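You operate a simulated robot arm through the tools that you are given. There is no shell and no other tool. Be economical: measure what you need, move in short steps, check, and stop when the job is done.

Carry out the task below with a simulated two-armed robot. There is one attempt and no reset: what you move stays moved.

TASK
Switch the air conditioner off, wipe the dust patch off its filter with the red pad and shut the grille.
Fine: off before the grille opens; it stays off; pad back where it lay. What is to be rubbed or washed off counts as gone when no trace of it is left.

It is judged by the outcome, as a careful person would: the job done as asked, and still so three seconds after it is handed in. It fails if anything else is knocked over, pushed out of place, dropped, spilled or broken.

THE ROBOT
Two 7-joint arms with two-finger parallel grippers on one trunk, on a base that drives. Base frame: it is fixed to the floor where the robot stands at the start and does not move with it; the origin is under the middle of the robot, x ahead of it, y to its left, z up. Units: cm, degrees, N and s.
The left shoulder is at the start at [5, 16.8, 119.7], the right one opposite. With the tool pointing down near the work surface each hand reaches from about 10 to 64 cm from the robot's upright axis, wherever it stands, measured 20 degrees to its own side. Places, roughly: blue power button [80, 0, 120]; dust patch [80, 10, 60]; grille door [80, 10, 50]; minus button [80, 10, 120]; plus button [80, 10, 120]. Payload 1.57 kg a hand.
The tool frame of a hand sits at the grasp point between the pads (the TCP): z along the fingers, y along the line on which they close. The tips reach 3 cm beyond it. The gripper opens to 8 cm. The fingers are 1.7 cm wide and 1.2 cm thick; the gripper's body (4 by 8.2 cm) begins 8 cm behind the TCP.
Orientation is that of the tool frame in the base frame, as a unit quaternion [w, x, y, z]. With the fingers straight down and closing along the base's y, the tool's x points along the base's -x, its y along +y and its z along -z.

THE INTERFACE
- The arms move only by the tool play_rows. It takes "left_series", "right_series" or both (then of equal length, played together; a hand with none holds still); each is a list of rows, each an object (a shift or turn left out is 0, a gripper value left out holds the last) with "xyz": the shift along the tool's x, y, z in cm, a list of three; "rot": the turn, a rotation vector about the tool's x, y, z in degrees, a list of three; "grip": the opening, from 0 (shut) to 1 (fully open). In form: [{"xyz": [dx, dy, dz], "rot": [wx, wy, wz], "grip": grip}, ...]. A call has 1 to 8 rows; each row is the pose to reach, as a shift and turn from the pose commanded when the call began, along the tool's axes at that moment. Each row takes 0.2 s and may step no farther than 5 cm and 8.6 degrees from the row before; otherwise, or with a gripper value out of range, the whole call is refused. Where a pose cannot be reached the arm comes as near as it can. A force on the tool above 50 N (or 10 N above the force at the start of the call, whichever is more), or a blocked arm, ends the call early, and 0.2 s more pass. The fingers move at their own pace (about 4.5 cm/s each) and stop on an object; they squeeze with about 43 N. The grip force told is the motor's: it shows also when the fingers shut on nothing. Time passes only in rows, and 0.2 s behind the last, so rows that repeat a pose let the fingers close. It gives the time, the measured TCP pose, the force on the tool (base axes), the opening and the grip force at its end, in the units of the frame above (readings bear some noise), with the torque about the TCP (base axes, N m) and any sound that the robot's microphone picked up.
- Cameras (640 x 400 px; columns grow to the right, rows downward): "scene" is now at [13.97, 0.93, 140.14]; the picture's right is [0.09, -1.00, 0.00], its down [-0.43, -0.04, -0.90] and it looks along [0.90, 0.08, -0.43] (base axes); focal length 214 px, centre (320, 200). "left" rides on the left gripper at [7.2, 0.7, -12.2] in its tool frame; the picture's right is [-0.09, 1.00, 0.00], its down [-0.84, -0.08, -0.54] and it looks along [-0.54, -0.05, 0.84] (tool axes); focal length 238 px, centre (320, 200). "right" rides on the right gripper at [7.2, -0.7, -12.2] in its tool frame; the picture's right is [0.09, 1.00, 0.00], its down [-0.84, 0.08, -0.54] and it looks along [-0.54, 0.05, 0.84] (tool axes); focal length 238 px, centre (320, 200). There is no depth. A picture from a camera that has moved, and an enlarged one, comes with that camera's place and axes in the base frame and with its lens. The place of the scene camera against the robot may be out by one fixed shift of up to 2.5 cm in any direction.
- get_image(camera): a new picture of that camera. The clock stands still meanwhile.
- move_column(by): slides the trunk up (or, below 0, down) by that many cm; the arms and the scene camera ride with it, the base frame stays. It gives what a move gives, with no picture.
- roll_base(legs): drives the robot by 1 to 6 legs, each [ahead, left, turn to the left] in cm, cm and degrees, along the robot's own axes; the way and the turn of a leg run together, so that a leg with both is an arc; at most 150 cm and 180 degrees a leg. The arms and the cameras ride along, it lands a little off, and it stops where it bumps. It gives what a move gives.
- turn_head(pan, tilt): turns the head with the scene camera to pan (to the left, within 80 degrees either way) and tilt (down, from -29 to 69), counted from straight ahead of the robot. It gives what a move gives.
- close_up(camera, box): a new picture of the part [left, top, right, bottom] of that camera's present view, enlarged. The clock stands still meanwhile.
- sign_off(): hands the job in; it is judged then, once.

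Work in short steps. Places have to be worked out from the pictures, the camera data and where the tool is seen: move nearer, look again, correct. Check each grasp and each placing, and mend what went wrong. You have 120 turns and 92 pictures in all, those below and enlarged ones among them. Open the grippers and draw the arms clear of the work before you hand the job in, unless the task says otherwise; then end with one line.

The tools are called as a command line: name --argument value ..., lists and objects as JSON in quotes. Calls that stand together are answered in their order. play_rows: Moves the arms, as the interface text tells. Its arguments: {"type":"object","properties":{"left_series":{"type":"array","items":{"type":"object","properties":{"xyz":{"type":"array","items":{"type":"number"}},"rot":{"type":"array","items":{"type":"number"}},"grip":{"type":"number"}}}},"right_series":{"type":"array","items":{"type":"object","properties":{"xyz":{"type":"array","items":{"type":"number"}},"rot":{"type":"array","items":{"type":"number"}},"grip":{"type":"number"}}}}},"required":[]} The other tools are called the same way: move_column (by) slides the trunk up or down; roll_base (legs) drives the base; turn_head (pan, tilt) turns the head that bears the scene camera; get_image (camera) takes a picture; close_up (camera, box) takes an enlarged picture of a part of a camera's view; sign_off () hands the job in.

At the start:

```text
clock: 0.0
left_tool_pos: [30.87, 15.89, 139.22]
left_tool_rot: [0.0, 0.001, 1.0, -0.001]
left_force: [0.1, -0.3, -0.2]
left_moment: [0.01, 0.0, 0.01]
left_grip_width: 8.01
left_grip_force: 0.0
right_tool_pos: [32.2, -12.88, 133.63]
right_tool_rot: [0.001, 0.0, 1.0, 0.001]
right_force: [0.0, 0.8, 0.1]
right_moment: [0.02, 0.01, -0.01]
right_grip_width: 7.99
right_grip_force: 0.1
trunk travel left (down, up): [-36.5, 7.8]
robot x, y, heading: [-0.32, 0.01, -0.1]
head pan, tilt: [5.1, 25.5]
```

scene: 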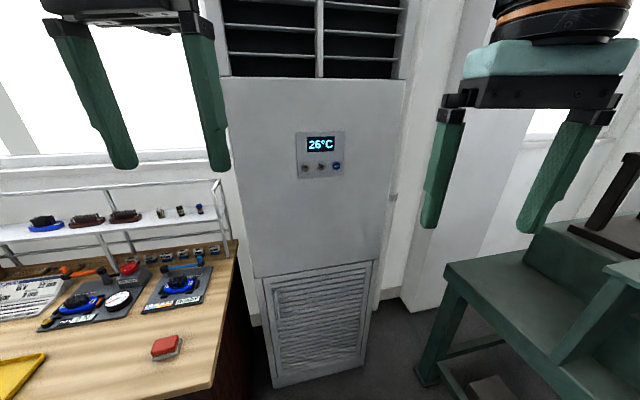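
right: 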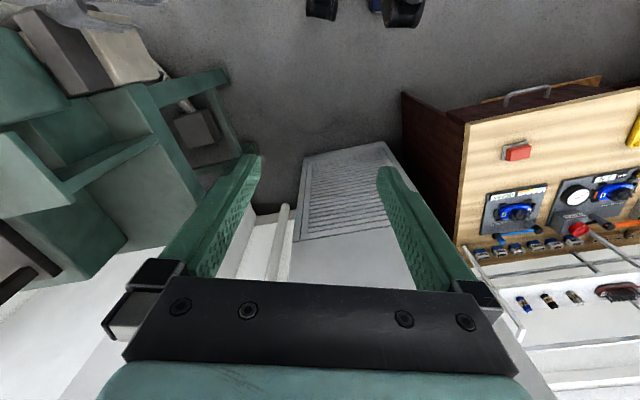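
left: 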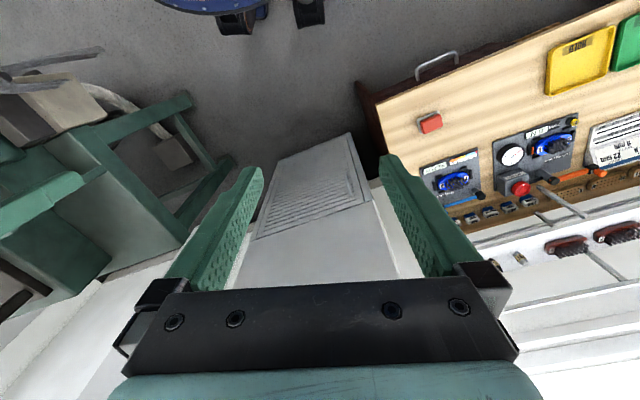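

The cabinet is ahead, with a display and buttons, and a grille low down; the red pad is on the bench to the left. I enlarge the panel, the grille and the pad.

close_up --camera "scene" --box '[280, 115, 360, 190]'

close_up --camera "scene" --box '[120, 250, 400, 400]'

```text
5.33 times, centred on (320, 152) of scene
camera zoom: at [13.97, 0.93, 140.14], right [0.09, -1.0, 0.0], down [-0.43, -0.04, -0.9], along [0.9, 0.08, -0.43], focal length 1144 px, centre (320, 453)
```

zoom: 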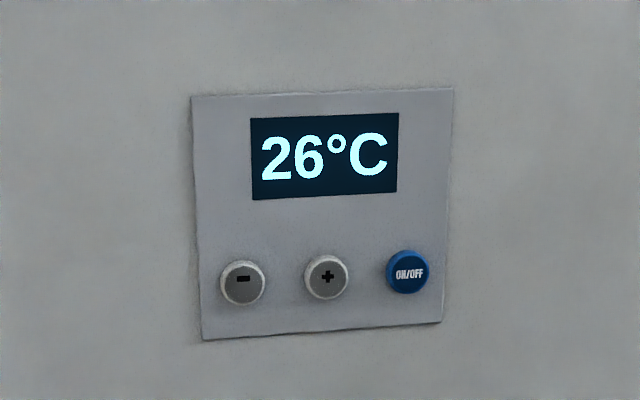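

```text
2.29 times, centred on (260, 325) of scene
camera zoom: at [13.97, 0.93, 140.14], right [0.09, -1.0, 0.0], down [-0.43, -0.04, -0.9], along [0.9, 0.08, -0.43], focal length 490 px, centre (457, -86)
```

zoom: 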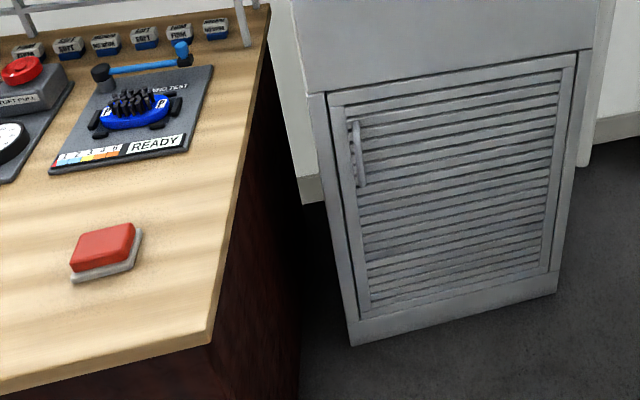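

The cabinet face seems yawed about 15–17°, left side nearer. I lower the trunk 20 cm to triangulate depths with the scene camera.

move_column --by -20

get_image --camera "scene"

close_up --camera "scene" --box '[200, 60, 440, 210]'

close_up --camera "scene" --box '[160, 180, 400, 330]'

close_up --camera "scene" --box '[0, 250, 240, 400]'

```text
clock: 2.2
left_tool_pos: [31.01, 15.88, 119.23]
left_tool_rot: [0.0, 0.0, 1.0, -0.001]
left_force: [0.7, -0.5, 0.4]
left_moment: [0.0, 0.0, 0.01]
left_grip_width: 8.02
left_grip_force: 0.0
right_tool_pos: [32.32, -12.88, 113.57]
right_tool_rot: [0.001, 0.0, 1.0, 0.001]
right_force: [-0.6, 0.0, 0.1]
right_moment: [-0.01, 0.02, 0.01]
right_grip_width: 7.99
right_grip_force: 0.0
trunk travel left (down, up): [-16.5, 27.8]
robot x, y, heading: [0.03, 0.05, 0.2]
head pan, tilt: [5.1, 25.5]
```

```text
86 pictures are left
camera scene: at [13.97, 0.93, 120.15], right [0.09, -1.0, 0.0], down [-0.43, -0.04, -0.9], along [0.9, 0.08, -0.43], focal length 214 px, centre (320, 200)
```

scene: 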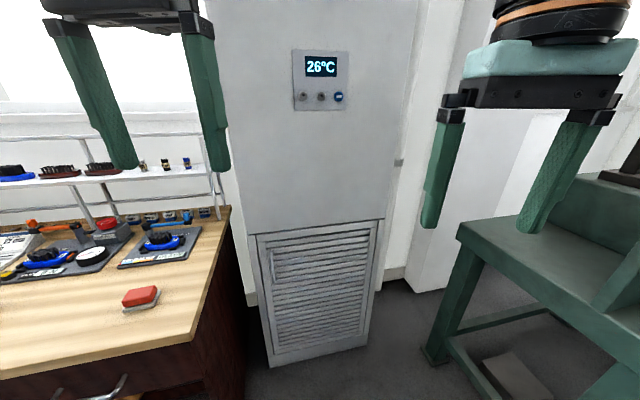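

```text
2.67 times, centred on (320, 135) of scene
camera zoom: at [13.97, 0.93, 120.15], right [0.09, -1.0, 0.0], down [-0.43, -0.04, -0.9], along [0.9, 0.08, -0.43], focal length 572 px, centre (320, 373)
```

zoom: 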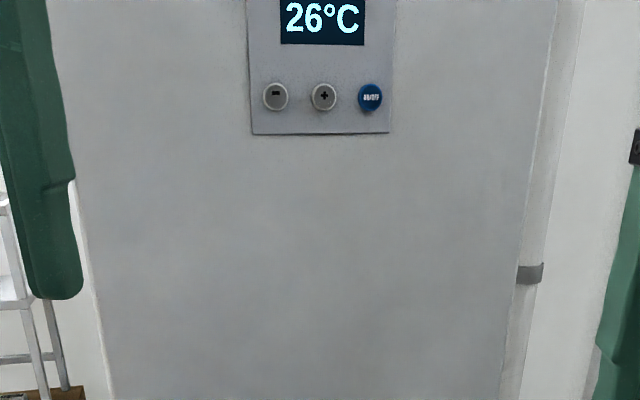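

```text
2.67 times, centred on (280, 255) of scene
camera zoom: at [13.97, 0.93, 120.15], right [0.09, -1.0, 0.0], down [-0.43, -0.04, -0.9], along [0.9, 0.08, -0.43], focal length 572 px, centre (427, 53)
```

zoom: 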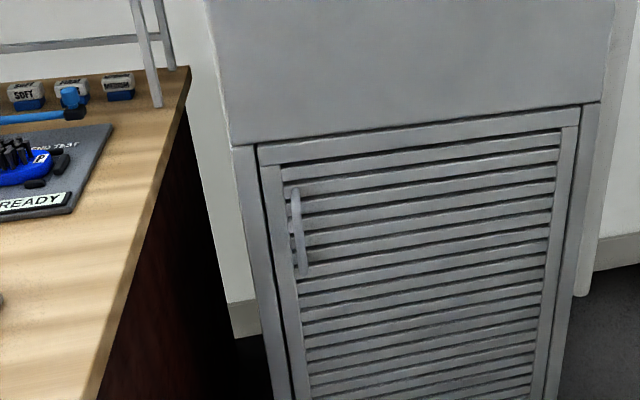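

```text
2.67 times, centred on (120, 325) of scene
camera zoom: at [13.97, 0.93, 120.15], right [0.09, -1.0, 0.0], down [-0.43, -0.04, -0.9], along [0.9, 0.08, -0.43], focal length 572 px, centre (853, -133)
```

zoom: 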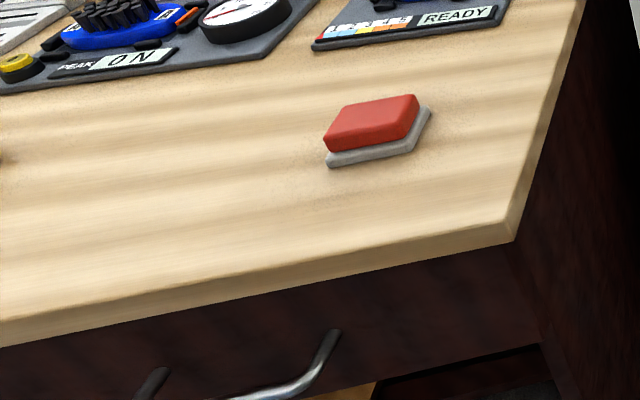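

Triangulation gives: blue button ≈ (80.6, 1.6, 120.5), handle ≈ (71.5, 23.4, 58–72), pad ≈ (48, 49, 75.7), and all the furniture yawed ≈ 16.7°, hinge on the right. I now begin turning the right hand to point ahead, closing the gripper.

play_rows --right_series '[{"xyz": [-2, 0, 0], "rot": [0, -8.5, 0], "grip": 0}, {"xyz": [-4, 0, 0], "rot": [0, -17, 0]}, {"xyz": [-6, 0, 0], "rot": [0, -25.5, 0]}, {"xyz": [-8, 0, 0], "rot": [0, -34, 0]}, {"xyz": [-10, 0, 0], "rot": [0, -42.5, 0]}, {"xyz": [-12, 0, 0], "rot": [0, -51, 0]}, {"xyz": [-14, 0, 0], "rot": [0, -59.5, 0]}, {"xyz": [-16, 0, 0], "rot": [0, -68, 0]}]'

roll_base --legs '[[0, 0, 16.7]]'

get_image --camera "scene"

```text
clock: 4.0
left_tool_pos: [30.98, 15.89, 119.18]
left_tool_rot: [0.0, 0.0, 1.0, -0.001]
left_force: [-0.1, 0.1, -0.9]
left_moment: [-0.02, 0.01, 0.02]
left_grip_width: 8.02
left_grip_force: 0.1
right_tool_pos: [48.3, -12.85, 113.66]
right_tool_rot: [0.561, 0.0, 0.828, 0.001]
right_force: [0.3, -0.4, 0.0]
right_moment: [-0.01, 0.02, -0.01]
right_grip_width: 0.0
right_grip_force: 21.7
trunk travel left (down, up): [-16.5, 27.8]
robot x, y, heading: [0.13, 0.26, 0.3]
head pan, tilt: [5.1, 25.5]
```

```text
clock: 5.3
left_tool_pos: [25.13, 24.12, 119.2]
left_tool_rot: [-0.001, -0.145, 0.989, 0.0]
left_force: [0.6, 0.1, -0.1]
left_moment: [0.0, -0.03, 0.0]
left_grip_width: 8.03
left_grip_force: 0.0
right_tool_pos: [49.9, 1.47, 113.52]
right_tool_rot: [0.554, -0.121, 0.819, 0.083]
right_force: [-0.7, 0.4, -0.9]
right_moment: [0.0, 0.02, 0.02]
right_grip_width: 0.02
right_grip_force: 21.0
trunk travel left (down, up): [-16.5, 27.8]
robot x, y, heading: [0.1, 0.23, 16.7]
head pan, tilt: [5.1, 25.5]
```

```text
82 pictures are left
camera scene: at [13.18, 4.69, 120.14], right [0.37, -0.93, 0.0], down [-0.4, -0.16, -0.9], along [0.84, 0.33, -0.43], focal length 214 px, centre (320, 200)
```

scene: 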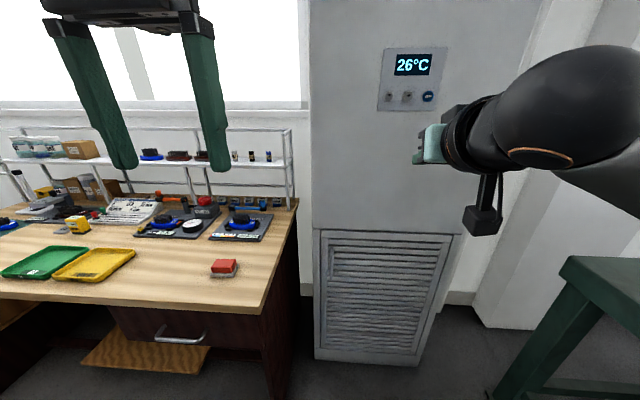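

The robot is now square with the cabinet. I finish levelling the right hand.

play_rows --right_series '[{"xyz": [0, -2, 0], "rot": [0, -7.5, 0]}, {"xyz": [0, -5, 0], "rot": [0, -15, 0]}, {"xyz": [0, -8, 0], "rot": [0, -22, 0]}]'

get_image --camera "right"

```text
clock: 6.1
left_tool_pos: [25.06, 24.04, 119.15]
left_tool_rot: [0.0, -0.146, 0.989, 0.0]
left_force: [0.3, -0.3, -0.5]
left_moment: [0.0, 0.02, 0.01]
left_grip_width: 8.0
left_grip_force: 0.1
right_tool_pos: [52.28, -6.29, 113.5]
right_tool_rot: [0.701, -0.102, 0.698, 0.104]
right_force: [0.5, 0.8, 0.5]
right_moment: [0.02, -0.01, -0.01]
right_grip_width: 0.0
right_grip_force: 21.0
trunk travel left (down, up): [-16.5, 27.8]
robot x, y, heading: [0.07, 0.06, 16.7]
head pan, tilt: [5.1, 25.5]
```

```text
81 pictures are left
camera right: at [40.83, -10.39, 106.31], right [-0.29, 0.95, -0.09], down [-0.55, -0.08, 0.83], along [0.79, 0.29, 0.54], focal length 238 px, centre (320, 200)
```

right: 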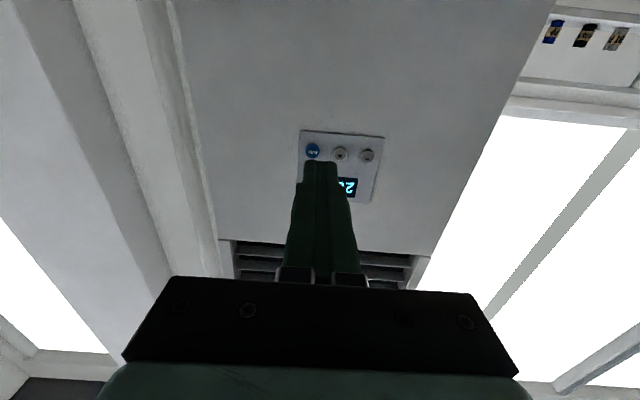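

The button seen from the wrist: w ≈ -21.5, z ≈ 122 if the face is at u ≈ 77.7. I raise the hand 8 cm, drive 15 cm ahead and look again.

play_rows --right_series '[{"xyz": [-4, 0, 0]}, {"xyz": [-8, 0, 0]}]'

roll_base --legs '[[15, 0, 0]]'

get_image --camera "right"

get_image --camera "scene"

```text
clock: 6.7
left_tool_pos: [25.12, 24.13, 119.15]
left_tool_rot: [0.0, -0.144, 0.99, -0.001]
left_force: [-0.4, 0.0, -0.4]
left_moment: [0.02, 0.0, 0.01]
left_grip_width: 8.0
left_grip_force: 0.0
right_tool_pos: [52.2, -6.31, 121.57]
right_tool_rot: [0.7, -0.101, 0.699, 0.103]
right_force: [0.9, 0.4, 0.4]
right_moment: [0.0, 0.01, 0.01]
right_grip_width: 0.0
right_grip_force: 21.2
trunk travel left (down, up): [-16.5, 27.8]
robot x, y, heading: [-0.19, -0.14, 16.9]
head pan, tilt: [5.1, 25.5]
```

```text
clock: 8.1
left_tool_pos: [39.41, 28.3, 119.24]
left_tool_rot: [0.0, -0.145, 0.989, -0.001]
left_force: [0.5, -0.8, -0.8]
left_moment: [-0.03, -0.04, 0.0]
left_grip_width: 7.99
left_grip_force: 0.0
right_tool_pos: [66.4, -2.0, 121.52]
right_tool_rot: [0.7, -0.102, 0.699, 0.104]
right_force: [-0.2, 0.0, 0.0]
right_moment: [0.0, 0.0, 0.0]
right_grip_width: 0.02
right_grip_force: 21.2
trunk travel left (down, up): [-16.5, 27.8]
robot x, y, heading: [14.1, 4.38, 17.1]
head pan, tilt: [5.1, 25.5]
```

```text
80 pictures are left
camera right: at [55.05, -6.09, 114.28], right [-0.28, 0.95, -0.09], down [-0.54, -0.08, 0.84], along [0.79, 0.29, 0.54], focal length 238 px, centre (320, 200)
```

right: 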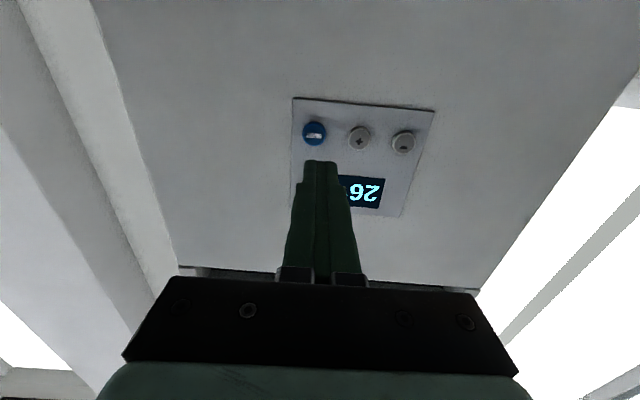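

```text
79 pictures are left
camera scene: at [27.5, 8.96, 120.13], right [0.37, -0.93, 0.0], down [-0.4, -0.16, -0.9], along [0.84, 0.33, -0.43], focal length 214 px, centre (320, 200)
```

scene: 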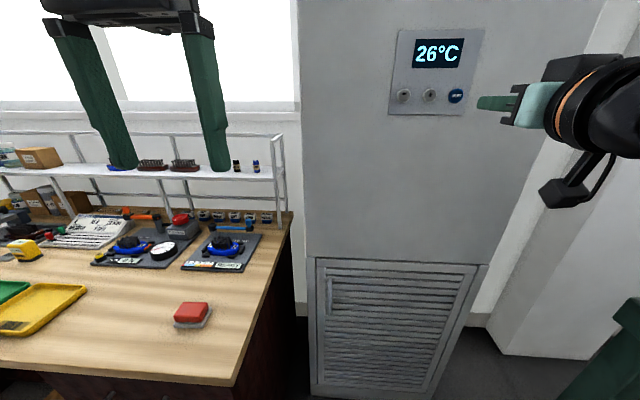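

The button lies ≈ 1.2 cm above and 0.5 cm right of the tip's line, ~11 cm ahead. I correct and approach by 8 cm.

play_rows --right_series '[{"xyz": [-1.2, -0.5, 3]}, {"xyz": [-1.2, -0.5, 6]}, {"xyz": [-1.2, -0.5, 8]}]'

get_image --camera "right"

close_up --camera "scene" --box '[380, 20, 540, 120]'

```text
clock: 8.9
left_tool_pos: [39.39, 28.24, 119.22]
left_tool_rot: [0.0, -0.145, 0.989, -0.001]
left_force: [0.2, 0.2, -1.0]
left_moment: [-0.01, -0.02, 0.0]
left_grip_width: 8.02
left_grip_force: 0.1
right_tool_pos: [74.32, -0.04, 122.71]
right_tool_rot: [0.7, -0.102, 0.699, 0.103]
right_force: [-0.3, -0.6, -0.3]
right_moment: [0.03, 0.02, -0.04]
right_grip_width: 0.0
right_grip_force: 21.1
trunk travel left (down, up): [-16.5, 27.8]
robot x, y, heading: [14.1, 4.33, 16.6]
head pan, tilt: [5.1, 25.5]
```

```text
78 pictures are left
camera right: at [62.78, -4.25, 115.51], right [-0.28, 0.95, -0.09], down [-0.54, -0.08, 0.84], along [0.79, 0.29, 0.54], focal length 238 px, centre (320, 200)
```

right: 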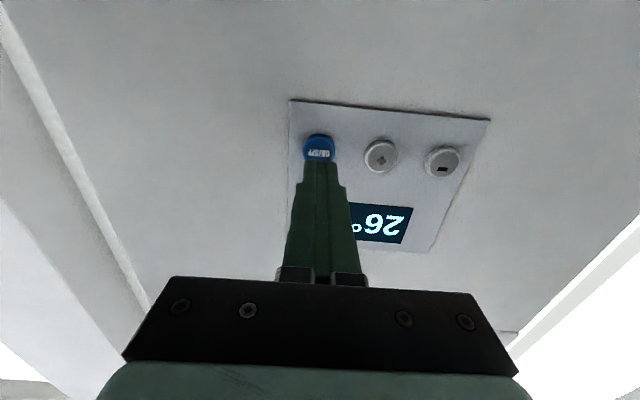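

```text
4.00 times, centred on (460, 70) of scene
camera zoom: at [27.48, 8.96, 120.14], right [0.37, -0.93, 0.0], down [-0.4, -0.16, -0.9], along [0.84, 0.33, -0.43], focal length 858 px, centre (-240, 720)
```

zoom: 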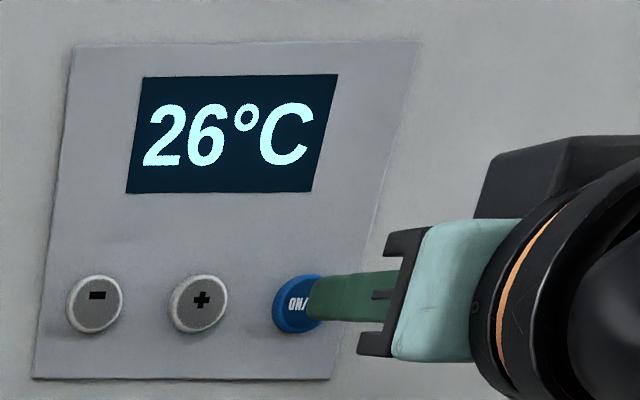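

The tip is aligned with the blue button, ~3 cm short. I press in small steps.

play_rows --right_series '[{"xyz": [0, 0, 1]}, {"xyz": [0, 0, 2]}, {"xyz": [0, 0, 2.5]}, {"xyz": [0, 0, 3]}]'

close_up --camera "scene" --box '[380, 20, 540, 120]'

```text
clock: 9.9
left_tool_pos: [39.26, 28.27, 119.27]
left_tool_rot: [0.0, -0.145, 0.989, 0.0]
left_force: [0.5, 0.7, -0.2]
left_moment: [0.0, 0.01, 0.02]
left_grip_width: 7.99
left_grip_force: 0.0
right_tool_pos: [77.04, 0.64, 122.73]
right_tool_rot: [0.7, -0.102, 0.699, 0.103]
right_force: [-6.4, -2.6, -2.9]
right_moment: [-0.04, 0.11, 0.02]
right_grip_width: 0.0
right_grip_force: 21.2
trunk travel left (down, up): [-16.5, 27.8]
robot x, y, heading: [14.28, 4.67, 16.7]
head pan, tilt: [5.1, 25.5]
heard: click
```

```text
4.00 times, centred on (460, 70) of scene
camera zoom: at [27.38, 8.91, 120.15], right [0.37, -0.93, 0.0], down [-0.4, -0.16, -0.9], along [0.84, 0.33, -0.43], focal length 858 px, centre (-240, 720)
```

zoom: 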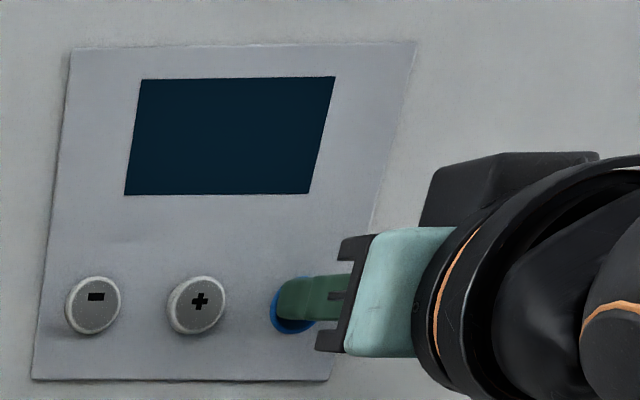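

The display went dark: off. I back the right hand out, and at the same time begin levelling the left hand.

play_rows --right_series '[{"xyz": [0, 0, -4]}, {"xyz": [0, 0, -8]}, {"xyz": [0, 0, -12]}, {"xyz": [0, 0, -16]}, {"xyz": [0, -3, -18]}, {"xyz": [0, -5, -20]}, {"xyz": [0, -7, -22]}, {"xyz": [0, -7, -24]}]'

play_rows --left_series '[{"xyz": [-2, -1, 0], "rot": [0, -8.5, 0], "grip": 0.6}, {"xyz": [-4, -2, 0], "rot": [0, -17, 0]}, {"xyz": [-6, -3, 0], "rot": [0, -25.5, 0]}, {"xyz": [-8, -4, 0], "rot": [0, -34, 0]}, {"xyz": [-10, -5, 0], "rot": [0, -42.5, 0]}, {"xyz": [-11, -6, 0], "rot": [0, -51, 0]}, {"xyz": [-12, -7, 0], "rot": [0, -59.5, 0]}, {"xyz": [-13, -8, 0], "rot": [0, -68, 0]}]'

play_rows --left_series '[{"xyz": [0, -1, 0], "rot": [0, -7.3, 0]}, {"xyz": [0, -3, 0], "rot": [0, -14.6, 0]}, {"xyz": [0, -5, 0], "rot": [0, -22, 0]}]'

get_image --camera "scene"

```text
clock: 11.7
left_tool_pos: [39.31, 28.25, 119.25]
left_tool_rot: [0.0, -0.146, 0.989, 0.0]
left_force: [-0.8, -0.7, 0.0]
left_moment: [0.0, 0.0, -0.01]
left_grip_width: 8.0
left_grip_force: 0.1
right_tool_pos: [56.03, -12.83, 122.62]
right_tool_rot: [0.701, -0.1, 0.699, 0.102]
right_force: [-1.0, 0.1, -0.3]
right_moment: [0.0, -0.01, 0.02]
right_grip_width: 0.03
right_grip_force: 20.9
trunk travel left (down, up): [-16.5, 27.8]
robot x, y, heading: [14.16, 4.18, 16.9]
head pan, tilt: [5.1, 25.5]
```

```text
clock: 13.5
left_tool_pos: [54.22, 24.45, 119.24]
left_tool_rot: [0.555, -0.12, 0.819, 0.08]
left_force: [0.6, 0.5, -0.7]
left_moment: [0.01, 0.02, -0.03]
left_grip_width: 4.82
left_grip_force: 0.0
right_tool_pos: [56.18, -12.92, 122.49]
right_tool_rot: [0.7, -0.101, 0.699, 0.103]
right_force: [-0.6, 0.3, -0.3]
right_moment: [-0.01, 0.0, -0.02]
right_grip_width: 0.04
right_grip_force: 21.4
trunk travel left (down, up): [-16.5, 27.8]
robot x, y, heading: [14.29, 4.25, 16.8]
head pan, tilt: [5.1, 25.5]
```

```text
clock: 14.3
left_tool_pos: [55.52, 19.4, 119.25]
left_tool_rot: [0.701, -0.103, 0.699, 0.102]
left_force: [-0.1, 1.0, 0.2]
left_moment: [0.02, -0.01, -0.02]
left_grip_width: 4.83
left_grip_force: 0.2
right_tool_pos: [56.13, -12.88, 122.64]
right_tool_rot: [0.7, -0.102, 0.699, 0.103]
right_force: [0.0, 0.2, 0.0]
right_moment: [-0.04, -0.02, 0.0]
right_grip_width: 0.0
right_grip_force: 21.4
trunk travel left (down, up): [-16.5, 27.8]
robot x, y, heading: [14.21, 3.86, 16.7]
head pan, tilt: [5.1, 25.5]
```

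```text
75 pictures are left
camera scene: at [27.48, 8.94, 120.14], right [0.37, -0.93, 0.0], down [-0.4, -0.16, -0.9], along [0.84, 0.33, -0.43], focal length 214 px, centre (320, 200)
```

scene: 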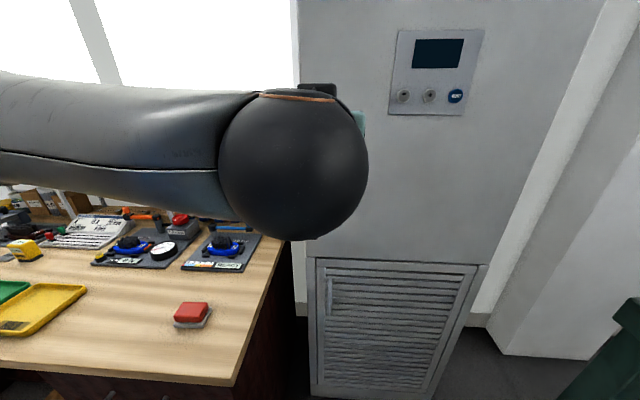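

The left forearm sweeps in from the left; lowered like this it could touch the bench. I shift the base 18 cm right and then pitch the left hand 40° down to keep the forearm clear.

roll_base --legs '[[0, -18, 0]]'

play_rows --left_series '[{"xyz": [0, 3, 0], "rot": [0, 8, 0]}, {"xyz": [0, 6, 0], "rot": [0, 16, 0]}, {"xyz": [0, 9, 0], "rot": [0, 24, 0]}, {"xyz": [0, 12, 0], "rot": [0, 32, 0]}, {"xyz": [0, 15, 0], "rot": [0, 40, 0]}, {"xyz": [0, 17, 0], "rot": [0, 40, 0]}]'

get_image --camera "scene"

```text
clock: 16.6
left_tool_pos: [60.15, 3.24, 119.46]
left_tool_rot: [0.701, -0.105, 0.699, 0.1]
left_force: [1.4, -0.6, 0.6]
left_moment: [-0.02, 0.01, 0.04]
left_grip_width: 4.79
left_grip_force: 0.1
right_tool_pos: [60.75, -29.15, 123.0]
right_tool_rot: [0.702, -0.107, 0.697, 0.105]
right_force: [-0.8, -0.3, 0.1]
right_moment: [-0.02, 0.01, -0.01]
right_grip_width: 0.0
right_grip_force: 21.2
trunk travel left (down, up): [-16.5, 27.8]
robot x, y, heading: [19.41, -12.52, 16.7]
head pan, tilt: [5.1, 25.5]
stopped in leg 1: the robot was blocked; the commanded pose is now the measured one
```

```text
clock: 17.9
left_tool_pos: [55.4, 19.47, 119.17]
left_tool_rot: [0.419, -0.134, 0.896, 0.059]
left_force: [-0.1, -0.1, -0.2]
left_moment: [-0.02, 0.01, 0.01]
left_grip_width: 4.81
left_grip_force: 0.1
right_tool_pos: [60.76, -29.09, 122.94]
right_tool_rot: [0.701, -0.107, 0.697, 0.104]
right_force: [-0.5, 0.2, 0.2]
right_moment: [-0.01, 0.0, 0.02]
right_grip_width: 0.0
right_grip_force: 21.2
trunk travel left (down, up): [-16.5, 27.8]
robot x, y, heading: [19.38, -12.51, 16.9]
head pan, tilt: [5.1, 25.5]
```

```text
74 pictures are left
camera scene: at [32.15, -7.52, 120.17], right [0.37, -0.93, 0.01], down [-0.4, -0.17, -0.9], along [0.84, 0.33, -0.43], focal length 214 px, centre (320, 200)
```

scene: 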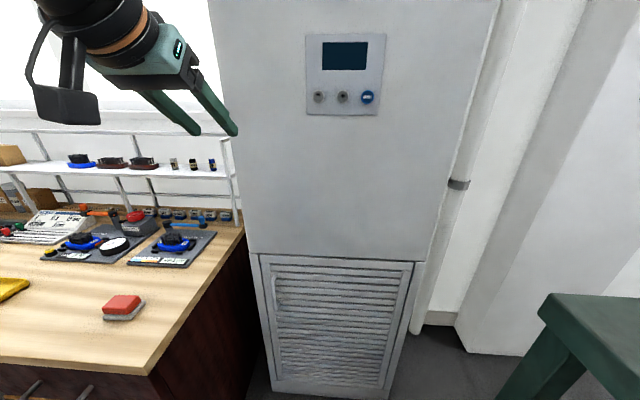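

The drive reports a bump after ~17 cm. I look to the right to see what was touched.

turn_head --pan -60 --tilt 35

get_image --camera "scene"

```text
clock: 19.3
left_tool_pos: [55.24, 19.52, 119.1]
left_tool_rot: [0.42, -0.135, 0.896, 0.059]
left_force: [-0.2, 0.1, 1.9]
left_moment: [0.04, -0.01, 0.01]
left_grip_width: 4.82
left_grip_force: 0.0
right_tool_pos: [60.9, -29.08, 122.84]
right_tool_rot: [0.701, -0.106, 0.697, 0.103]
right_force: [-0.8, 0.0, -0.5]
right_moment: [-0.03, 0.01, -0.01]
right_grip_width: 0.02
right_grip_force: 20.8
trunk travel left (down, up): [-16.5, 27.8]
robot x, y, heading: [19.4, -12.95, 16.9]
head pan, tilt: [-60.0, 35.0]
```

```text
73 pictures are left
camera scene: at [30.05, -16.97, 118.72], right [-0.68, -0.73, 0.0], down [-0.42, 0.39, -0.82], along [0.6, -0.56, -0.57], focal length 214 px, centre (320, 200)
```

scene: 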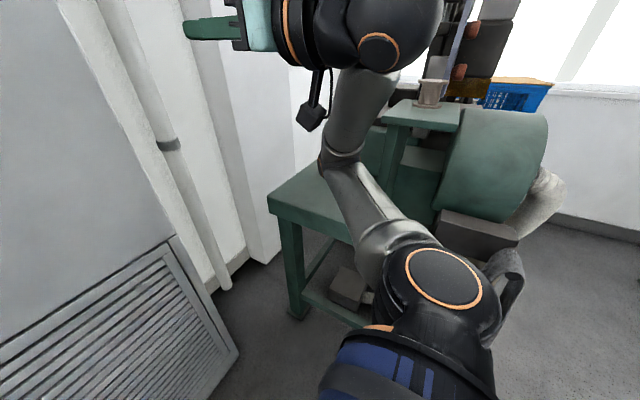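

I draw the base back 4 cm left to clear whatever it met, and look right again from there.

roll_base --legs '[[0, 4, 0]]'

turn_head --pan -75 --tilt 60

get_image --camera "scene"

```text
clock: 20.4
left_tool_pos: [54.39, 22.92, 119.12]
left_tool_rot: [0.418, -0.133, 0.897, 0.06]
left_force: [0.2, 0.0, 0.6]
left_moment: [-0.01, 0.01, 0.0]
left_grip_width: 4.79
left_grip_force: 0.0
right_tool_pos: [60.11, -25.73, 122.71]
right_tool_rot: [0.7, -0.105, 0.698, 0.107]
right_force: [0.4, 0.5, -0.3]
right_moment: [0.0, -0.01, 0.0]
right_grip_width: 0.0
right_grip_force: 20.7
trunk travel left (down, up): [-16.5, 27.8]
robot x, y, heading: [18.24, -8.95, 16.9]
head pan, tilt: [-60.0, 35.0]
```

```text
clock: 21.2
left_tool_pos: [54.47, 22.7, 119.14]
left_tool_rot: [0.418, -0.133, 0.897, 0.061]
left_force: [-0.9, -0.6, -0.2]
left_moment: [0.0, 0.0, 0.0]
left_grip_width: 4.79
left_grip_force: 0.1
right_tool_pos: [60.14, -25.83, 122.55]
right_tool_rot: [0.7, -0.104, 0.699, 0.105]
right_force: [0.0, 0.4, -0.5]
right_moment: [-0.01, 0.0, 0.0]
right_grip_width: 0.0
right_grip_force: 21.3
trunk travel left (down, up): [-16.5, 27.8]
robot x, y, heading: [18.5, -8.77, 16.8]
head pan, tilt: [-75.0, 60.0]
```

```text
72 pictures are left
camera scene: at [26.34, -13.29, 115.23], right [-0.85, -0.53, 0.0], down [-0.46, 0.74, -0.5], along [0.26, -0.43, -0.87], focal length 214 px, centre (320, 200)
```

scene: 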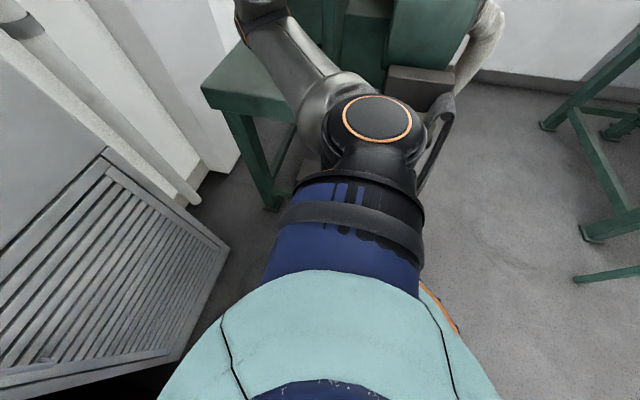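

Nothing appears displaced. I turn the head forward-down, and lower the left hand halfway toward the handle.

turn_head --pan 15 --tilt 45

play_rows --left_series '[{"xyz": [3.2, -1, 3.2]}, {"xyz": [6.4, -2, 6.4]}, {"xyz": [9.6, -3, 9.6]}, {"xyz": [12.8, -4, 12.8]}, {"xyz": [16, -4.3, 16]}]'

get_image --camera "scene"

get_image --camera "left"

```text
clock: 22.9
left_tool_pos: [54.39, 22.86, 119.15]
left_tool_rot: [0.418, -0.134, 0.897, 0.062]
left_force: [-0.3, -1.1, 0.7]
left_moment: [-0.01, 0.04, 0.04]
left_grip_width: 4.77
left_grip_force: 0.0
right_tool_pos: [59.99, -25.82, 122.56]
right_tool_rot: [0.7, -0.104, 0.698, 0.106]
right_force: [1.0, -0.9, -0.4]
right_moment: [0.01, -0.02, 0.0]
right_grip_width: 0.01
right_grip_force: 21.5
trunk travel left (down, up): [-16.5, 27.8]
robot x, y, heading: [18.17, -8.46, 16.6]
head pan, tilt: [15.0, 45.0]
```

```text
clock: 24.1
left_tool_pos: [57.53, 19.23, 96.56]
left_tool_rot: [0.418, -0.134, 0.896, 0.061]
left_force: [0.4, 0.3, -0.1]
left_moment: [0.0, -0.02, 0.01]
left_grip_width: 4.83
left_grip_force: 0.1
right_tool_pos: [60.12, -25.86, 122.66]
right_tool_rot: [0.7, -0.104, 0.699, 0.106]
right_force: [-0.8, 0.0, 0.7]
right_moment: [-0.02, 0.01, -0.02]
right_grip_width: 0.0
right_grip_force: 21.2
trunk travel left (down, up): [-16.5, 27.8]
robot x, y, heading: [18.41, -8.87, 16.7]
head pan, tilt: [15.0, 45.0]
```

```text
71 pictures are left
camera scene: at [29.74, -3.33, 117.17], right [0.53, -0.85, 0.0], down [-0.6, -0.37, -0.71], along [0.6, 0.37, -0.71], focal length 214 px, centre (320, 200)
```

scene: 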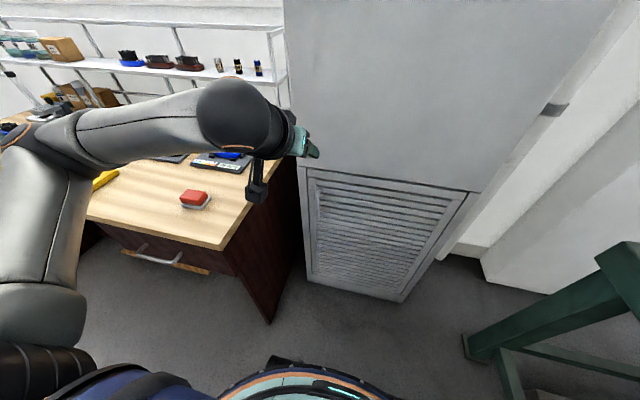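

```text
70 pictures are left
camera left: at [44.06, 15.82, 98.89], right [-0.23, 0.97, 0.07], down [0.14, -0.04, 0.99], along [0.96, 0.24, -0.13], focal length 238 px, centre (320, 200)
```

left: 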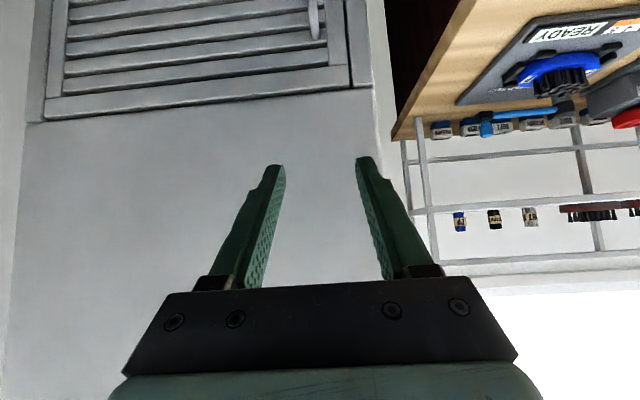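

The handle's top shows at w ≈ 2.2, z ≈ 74, in line with the hand. I lower a further stretch and check the forearm's clearance over the bench.

play_rows --left_series '[{"xyz": [2.3, 0.1, 3.3]}, {"xyz": [4.6, 0.2, 6.6]}, {"xyz": [7, 0.2, 10]}, {"xyz": [9.3, 0.2, 13.4]}]'

get_image --camera "scene"

get_image --camera "left"

```text
clock: 25.1
left_tool_pos: [61.56, 20.69, 80.87]
left_tool_rot: [0.419, -0.133, 0.896, 0.061]
left_force: [-0.6, 0.0, -0.2]
left_moment: [0.02, 0.03, -0.03]
left_grip_width: 4.82
left_grip_force: 0.1
right_tool_pos: [60.08, -25.8, 122.55]
right_tool_rot: [0.7, -0.104, 0.699, 0.105]
right_force: [-0.1, 0.5, -0.8]
right_moment: [0.03, -0.04, 0.03]
right_grip_width: 0.01
right_grip_force: 21.3
trunk travel left (down, up): [-16.5, 27.8]
robot x, y, heading: [18.16, -9.13, 16.8]
head pan, tilt: [15.0, 45.0]
```

```text
69 pictures are left
camera scene: at [29.74, -3.34, 117.17], right [0.53, -0.85, 0.0], down [-0.6, -0.37, -0.71], along [0.6, 0.37, -0.71], focal length 214 px, centre (320, 200)
```

scene: 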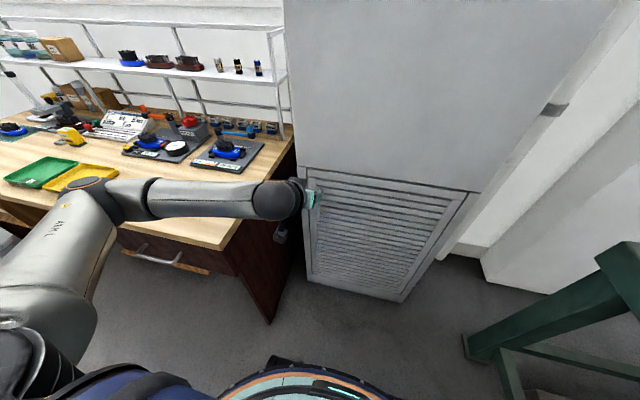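

```text
68 pictures are left
camera left: at [47.97, 17.29, 83.09], right [-0.23, 0.97, 0.07], down [0.14, -0.04, 0.99], along [0.96, 0.24, -0.13], focal length 238 px, centre (320, 200)
```

left: 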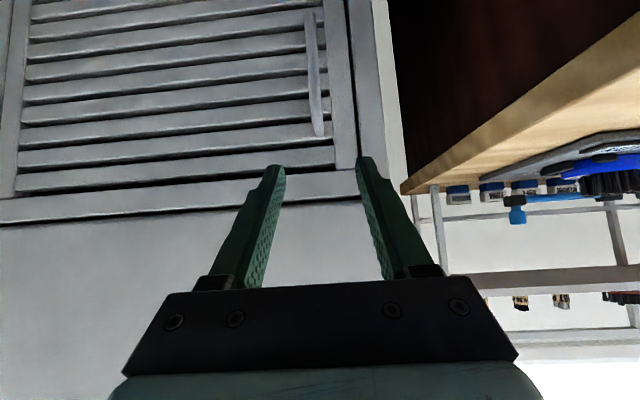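

The forearm would skim the bench if lowered further. I raise the trunk 15 cm (elbow higher) and then come down with a steeper hand pitch.

move_column --by 15

play_rows --left_series '[{"xyz": [3, 0, 3.4], "rot": [0, 2, 0]}, {"xyz": [6, 0, 6.8], "rot": [0, 4, 0]}, {"xyz": [9, 0, 10.2], "rot": [0, 7, 0]}, {"xyz": [11.5, 0, 13.3], "rot": [0, 12, 0]}]'

get_image --camera "scene"

```text
clock: 26.8
left_tool_pos: [61.46, 20.65, 95.95]
left_tool_rot: [0.418, -0.132, 0.897, 0.061]
left_force: [0.3, -0.7, -0.3]
left_moment: [0.0, 0.01, -0.01]
left_grip_width: 4.81
left_grip_force: 0.1
right_tool_pos: [60.08, -25.83, 137.65]
right_tool_rot: [0.7, -0.104, 0.698, 0.107]
right_force: [-0.2, 0.2, 1.1]
right_moment: [0.0, -0.04, 0.01]
right_grip_width: 0.01
right_grip_force: 21.0
trunk travel left (down, up): [-31.5, 12.8]
robot x, y, heading: [18.61, -8.52, 16.9]
head pan, tilt: [15.0, 45.0]
```

```text
clock: 27.8
left_tool_pos: [64.18, 21.47, 78.44]
left_tool_rot: [0.322, -0.139, 0.935, 0.046]
left_force: [-0.3, 0.9, 0.5]
left_moment: [0.01, -0.02, 0.0]
left_grip_width: 4.8
left_grip_force: 0.1
right_tool_pos: [60.06, -25.59, 137.5]
right_tool_rot: [0.7, -0.104, 0.699, 0.106]
right_force: [-0.7, -0.2, -0.2]
right_moment: [-0.02, -0.01, 0.0]
right_grip_width: 0.03
right_grip_force: 21.5
trunk travel left (down, up): [-31.5, 12.8]
robot x, y, heading: [18.52, -9.1, 16.8]
head pan, tilt: [15.0, 45.0]
```

```text
67 pictures are left
camera scene: at [29.76, -3.34, 132.17], right [0.53, -0.85, 0.0], down [-0.6, -0.37, -0.71], along [0.6, 0.37, -0.71], focal length 214 px, centre (320, 200)
```

scene: 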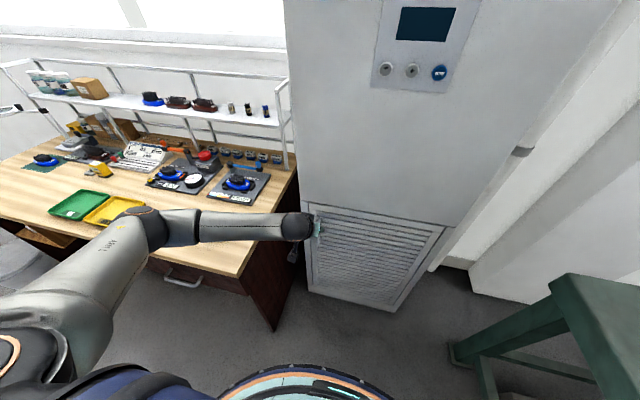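

Elbow now sits higher (~z 96). I go down to handle height and 3 cm nearer, then check through the wrist camera.

play_rows --left_series '[{"xyz": [1.3, 0, 4.1]}, {"xyz": [2.6, 0, 8.2]}]'

get_image --camera "left"

close_up --camera "scene" --box '[100, 160, 420, 360]'

```text
clock: 28.4
left_tool_pos: [67.08, 22.3, 70.33]
left_tool_rot: [0.322, -0.139, 0.935, 0.046]
left_force: [0.2, 0.7, 0.6]
left_moment: [0.01, -0.03, 0.01]
left_grip_width: 4.8
left_grip_force: 0.0
right_tool_pos: [59.97, -25.8, 137.61]
right_tool_rot: [0.7, -0.103, 0.698, 0.106]
right_force: [0.3, 0.1, 0.2]
right_moment: [-0.03, 0.05, -0.02]
right_grip_width: 0.0
right_grip_force: 21.1
trunk travel left (down, up): [-31.5, 12.8]
robot x, y, heading: [18.27, -8.43, 16.8]
head pan, tilt: [15.0, 45.0]
```

```text
66 pictures are left
camera left: at [54.32, 19.2, 75.46], right [-0.22, 0.97, 0.06], down [0.33, 0.02, 0.94], along [0.92, 0.22, -0.33], focal length 238 px, centre (320, 200)
```

left: 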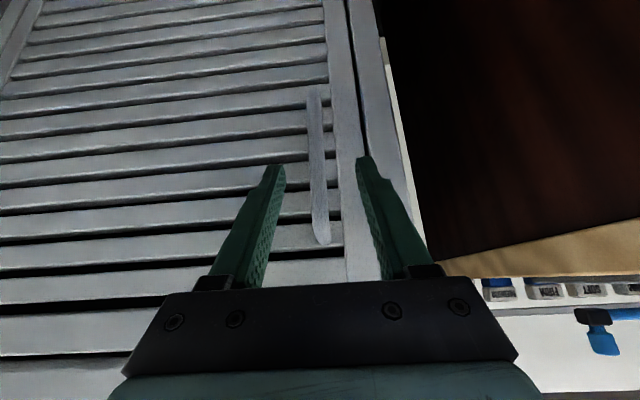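

```text
2.00 times, centred on (260, 260) of scene
camera zoom: at [29.76, -3.34, 132.17], right [0.53, -0.85, 0.0], down [-0.6, -0.37, -0.71], along [0.6, 0.37, -0.71], focal length 429 px, centre (440, 80)
```

zoom: 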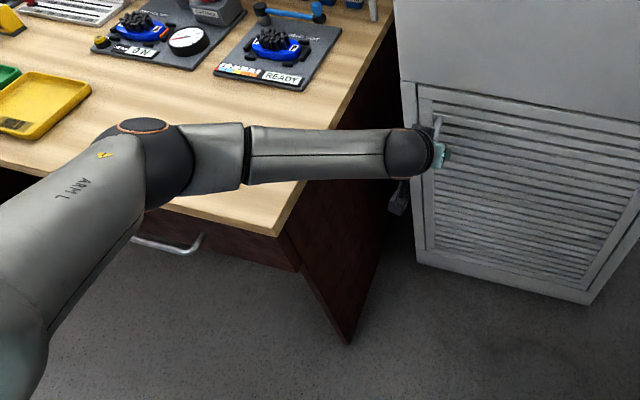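

The bar sits between the fingers, about 4.3 cm ahead. I advance 4 cm and close.

play_rows --left_series '[{"xyz": [-1.1, -0.1, 1.8]}, {"xyz": [-2.2, -0.2, 3.6]}]'

get_image --camera "left"

```text
clock: 29.0
left_tool_pos: [71.1, 23.29, 68.91]
left_tool_rot: [0.322, -0.138, 0.936, 0.047]
left_force: [0.2, 0.2, 0.1]
left_moment: [-0.01, 0.0, -0.02]
left_grip_width: 4.8
left_grip_force: 0.0
right_tool_pos: [60.03, -25.76, 137.57]
right_tool_rot: [0.7, -0.104, 0.699, 0.106]
right_force: [-1.3, 0.7, 0.6]
right_moment: [-0.01, -0.02, -0.02]
right_grip_width: 0.0
right_grip_force: 20.6
trunk travel left (down, up): [-31.5, 12.8]
robot x, y, heading: [18.11, -8.8, 17.0]
head pan, tilt: [15.0, 45.0]
```

```text
64 pictures are left
camera left: at [58.14, 20.15, 74.07], right [-0.22, 0.97, 0.06], down [0.33, 0.02, 0.94], along [0.92, 0.22, -0.33], focal length 238 px, centre (320, 200)
```

left: 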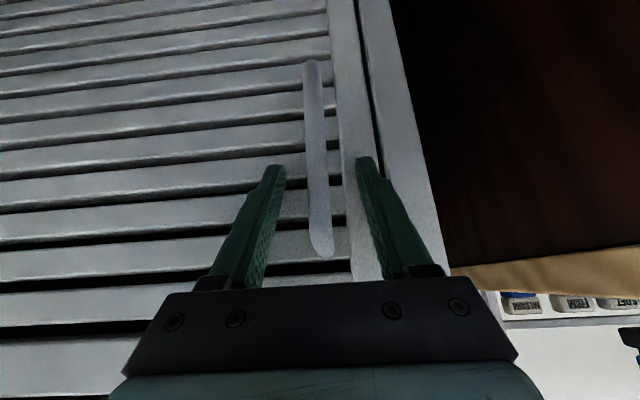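

The bar now lies at the TCP depth. I close the gripper on it.

play_rows --left_series '[{"grip": 0}, {"grip": 0}, {"grip": 0}, {"grip": 0}]'

get_image --camera "left"

```text
clock: 30.0
left_tool_pos: [70.94, 23.31, 69.02]
left_tool_rot: [0.322, -0.137, 0.936, 0.047]
left_force: [0.8, -1.4, -1.0]
left_moment: [0.22, 0.02, 0.03]
left_grip_width: 1.19
left_grip_force: 28.8
right_tool_pos: [60.09, -25.88, 137.67]
right_tool_rot: [0.7, -0.104, 0.698, 0.106]
right_force: [0.3, 0.4, 0.6]
right_moment: [-0.02, -0.03, -0.03]
right_grip_width: 0.0
right_grip_force: 21.8
trunk travel left (down, up): [-31.5, 12.8]
robot x, y, heading: [18.46, -8.88, 16.6]
head pan, tilt: [15.0, 45.0]
```

```text
63 pictures are left
camera left: at [58.13, 20.12, 74.1], right [-0.22, 0.97, 0.05], down [0.33, 0.02, 0.94], along [0.92, 0.22, -0.33], focal length 238 px, centre (320, 200)
```

left: 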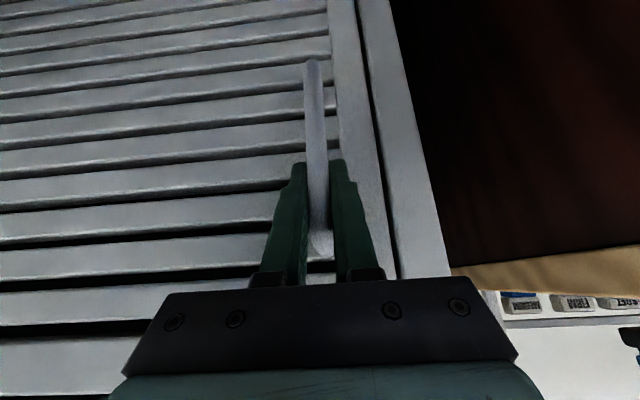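

The handle is held (1.2 cm). I pull it along the door's arc by 20° in small steps, yawing with it.

play_rows --left_series '[{"xyz": [1.38, -0.18, -1.08], "rot": [-1.5, 0, -2]}, {"xyz": [2.75, -0.42, -2.16], "rot": [-3.1, 0, -3.9]}, {"xyz": [5.47, -1.13, -4.29], "rot": [-6.2, 0, -7.9]}, {"xyz": [8.1, -2.15, -6.36], "rot": [-9.3, 0, -11.8]}, {"xyz": [10.7, -3.46, -8.39], "rot": [-12.3, 0, -15.7]}]'

get_image --camera "scene"

```text
clock: 31.2
left_tool_pos: [58.87, 15.88, 68.94]
left_tool_rot: [0.308, -0.299, 0.897, 0.102]
left_force: [3.7, -4.0, -1.6]
left_moment: [0.53, -0.25, -0.03]
left_grip_width: 1.2
left_grip_force: 29.8
right_tool_pos: [60.08, -25.99, 137.52]
right_tool_rot: [0.699, -0.105, 0.699, 0.105]
right_force: [0.0, -0.2, -0.4]
right_moment: [0.01, 0.0, 0.0]
right_grip_width: 0.0
right_grip_force: 21.3
trunk travel left (down, up): [-31.5, 12.8]
robot x, y, heading: [18.28, -9.1, 16.9]
head pan, tilt: [15.0, 45.0]
```

```text
62 pictures are left
camera scene: at [29.78, -3.4, 132.16], right [0.53, -0.85, 0.0], down [-0.6, -0.37, -0.71], along [0.6, 0.37, -0.71], focal length 214 px, centre (320, 200)
```

scene: 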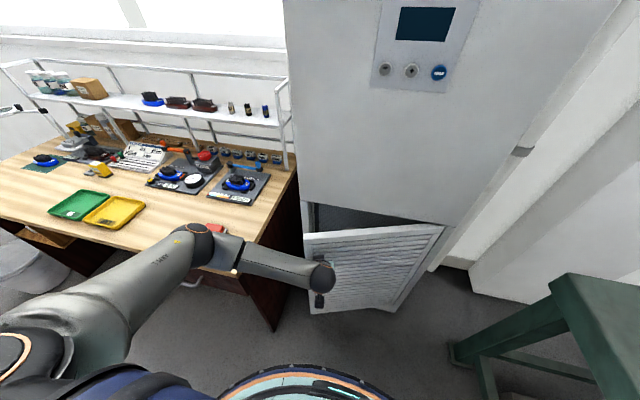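

The door follows with little force. I repeat the same arc in the tool frame for another 20°.

play_rows --left_series '[{"xyz": [2.75, -0.42, -2.16], "rot": [-3.1, 0, -3.9]}, {"xyz": [5.47, -1.13, -4.29], "rot": [-6.2, 0, -7.9]}, {"xyz": [8.1, -2.15, -6.36], "rot": [-9.3, 0, -11.8]}, {"xyz": [10.7, -3.46, -8.39], "rot": [-12.3, 0, -15.7]}]'

get_image --camera "scene"

```text
clock: 32.2
left_tool_pos: [50.17, 4.83, 69.02]
left_tool_rot: [0.285, -0.45, 0.832, 0.153]
left_force: [12.2, -6.2, -16.2]
left_moment: [0.23, 0.36, 0.06]
left_grip_width: 1.2
left_grip_force: 28.9
right_tool_pos: [60.14, -25.83, 137.52]
right_tool_rot: [0.7, -0.102, 0.699, 0.106]
right_force: [0.4, 0.5, 0.5]
right_moment: [0.01, -0.01, 0.02]
right_grip_width: 0.0
right_grip_force: 21.6
trunk travel left (down, up): [-31.5, 12.8]
robot x, y, heading: [17.97, -9.18, 16.9]
head pan, tilt: [15.0, 45.0]
```

```text
61 pictures are left
camera scene: at [29.92, -3.39, 132.14], right [0.53, -0.85, 0.0], down [-0.6, -0.37, -0.71], along [0.6, 0.37, -0.71], focal length 214 px, centre (320, 200)
```

scene: 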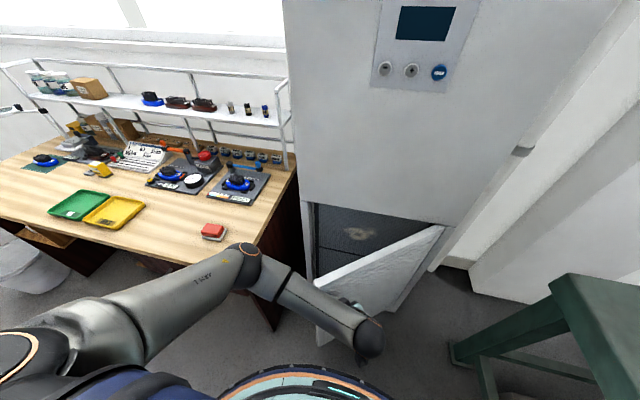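

The filter with its dust patch (≈ u 82, w -14, z 63) is visible. I release the handle and draw the left hand back and up.

play_rows --left_series '[{"grip": 0.6}, {"grip": 0.6}, {"grip": 0.6}, {"xyz": [0, 0, -4]}, {"xyz": [0, 0, -8]}, {"xyz": [-2.5, 0, -11]}, {"xyz": [-5, 0, -14]}, {"xyz": [-7.5, 0, -17]}]'

play_rows --right_series '[{"xyz": [0, 0, 0], "rot": [0, 8.5, 0]}, {"xyz": [0, 0, 0], "rot": [0, 17, 0]}, {"xyz": [0, 0, 0], "rot": [0, 25.5, 0]}, {"xyz": [0, 0, 0], "rot": [0, 34, 0]}, {"xyz": [0, 0, 0], "rot": [0, 42.5, 0]}, {"xyz": [0, 0, 0], "rot": [0, 51, 0]}, {"xyz": [0, 0, 0], "rot": [0, 59.5, 0]}, {"xyz": [0, 0, 0], "rot": [0, 68, 0]}]'

get_image --camera "scene"

```text
clock: 34.0
left_tool_pos: [47.42, 1.26, 87.02]
left_tool_rot: [0.287, -0.449, 0.832, 0.155]
left_force: [0.0, -0.2, 0.5]
left_moment: [0.01, -0.01, 0.0]
left_grip_width: 4.81
left_grip_force: 0.0
right_tool_pos: [60.16, -25.83, 137.44]
right_tool_rot: [0.7, -0.104, 0.699, 0.106]
right_force: [-0.3, 0.4, -0.2]
right_moment: [0.01, -0.02, -0.01]
right_grip_width: 0.0
right_grip_force: 21.2
trunk travel left (down, up): [-31.5, 12.8]
robot x, y, heading: [18.02, -9.21, 16.8]
head pan, tilt: [15.0, 45.0]
```

```text
clock: 35.8
left_tool_pos: [47.53, 1.26, 87.08]
left_tool_rot: [0.286, -0.449, 0.833, 0.154]
left_force: [-0.7, 0.3, 0.3]
left_moment: [-0.03, 0.0, 0.0]
left_grip_width: 4.8
left_grip_force: 0.0
right_tool_pos: [60.11, -25.74, 137.58]
right_tool_rot: [0.189, -0.146, 0.971, 0.03]
right_force: [-0.3, -0.5, -0.6]
right_moment: [-0.02, 0.01, 0.02]
right_grip_width: 0.0
right_grip_force: 21.2
trunk travel left (down, up): [-31.5, 12.8]
robot x, y, heading: [18.39, -9.23, 16.9]
head pan, tilt: [15.0, 45.0]
```

```text
60 pictures are left
camera scene: at [29.72, -3.3, 132.17], right [0.53, -0.85, 0.0], down [-0.6, -0.37, -0.71], along [0.6, 0.37, -0.71], focal length 214 px, centre (320, 200)
```

scene: 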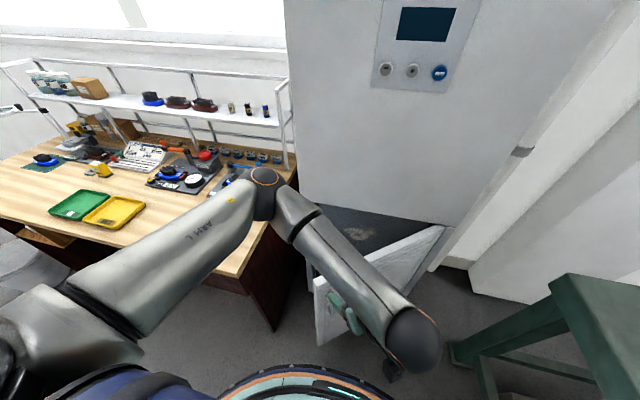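

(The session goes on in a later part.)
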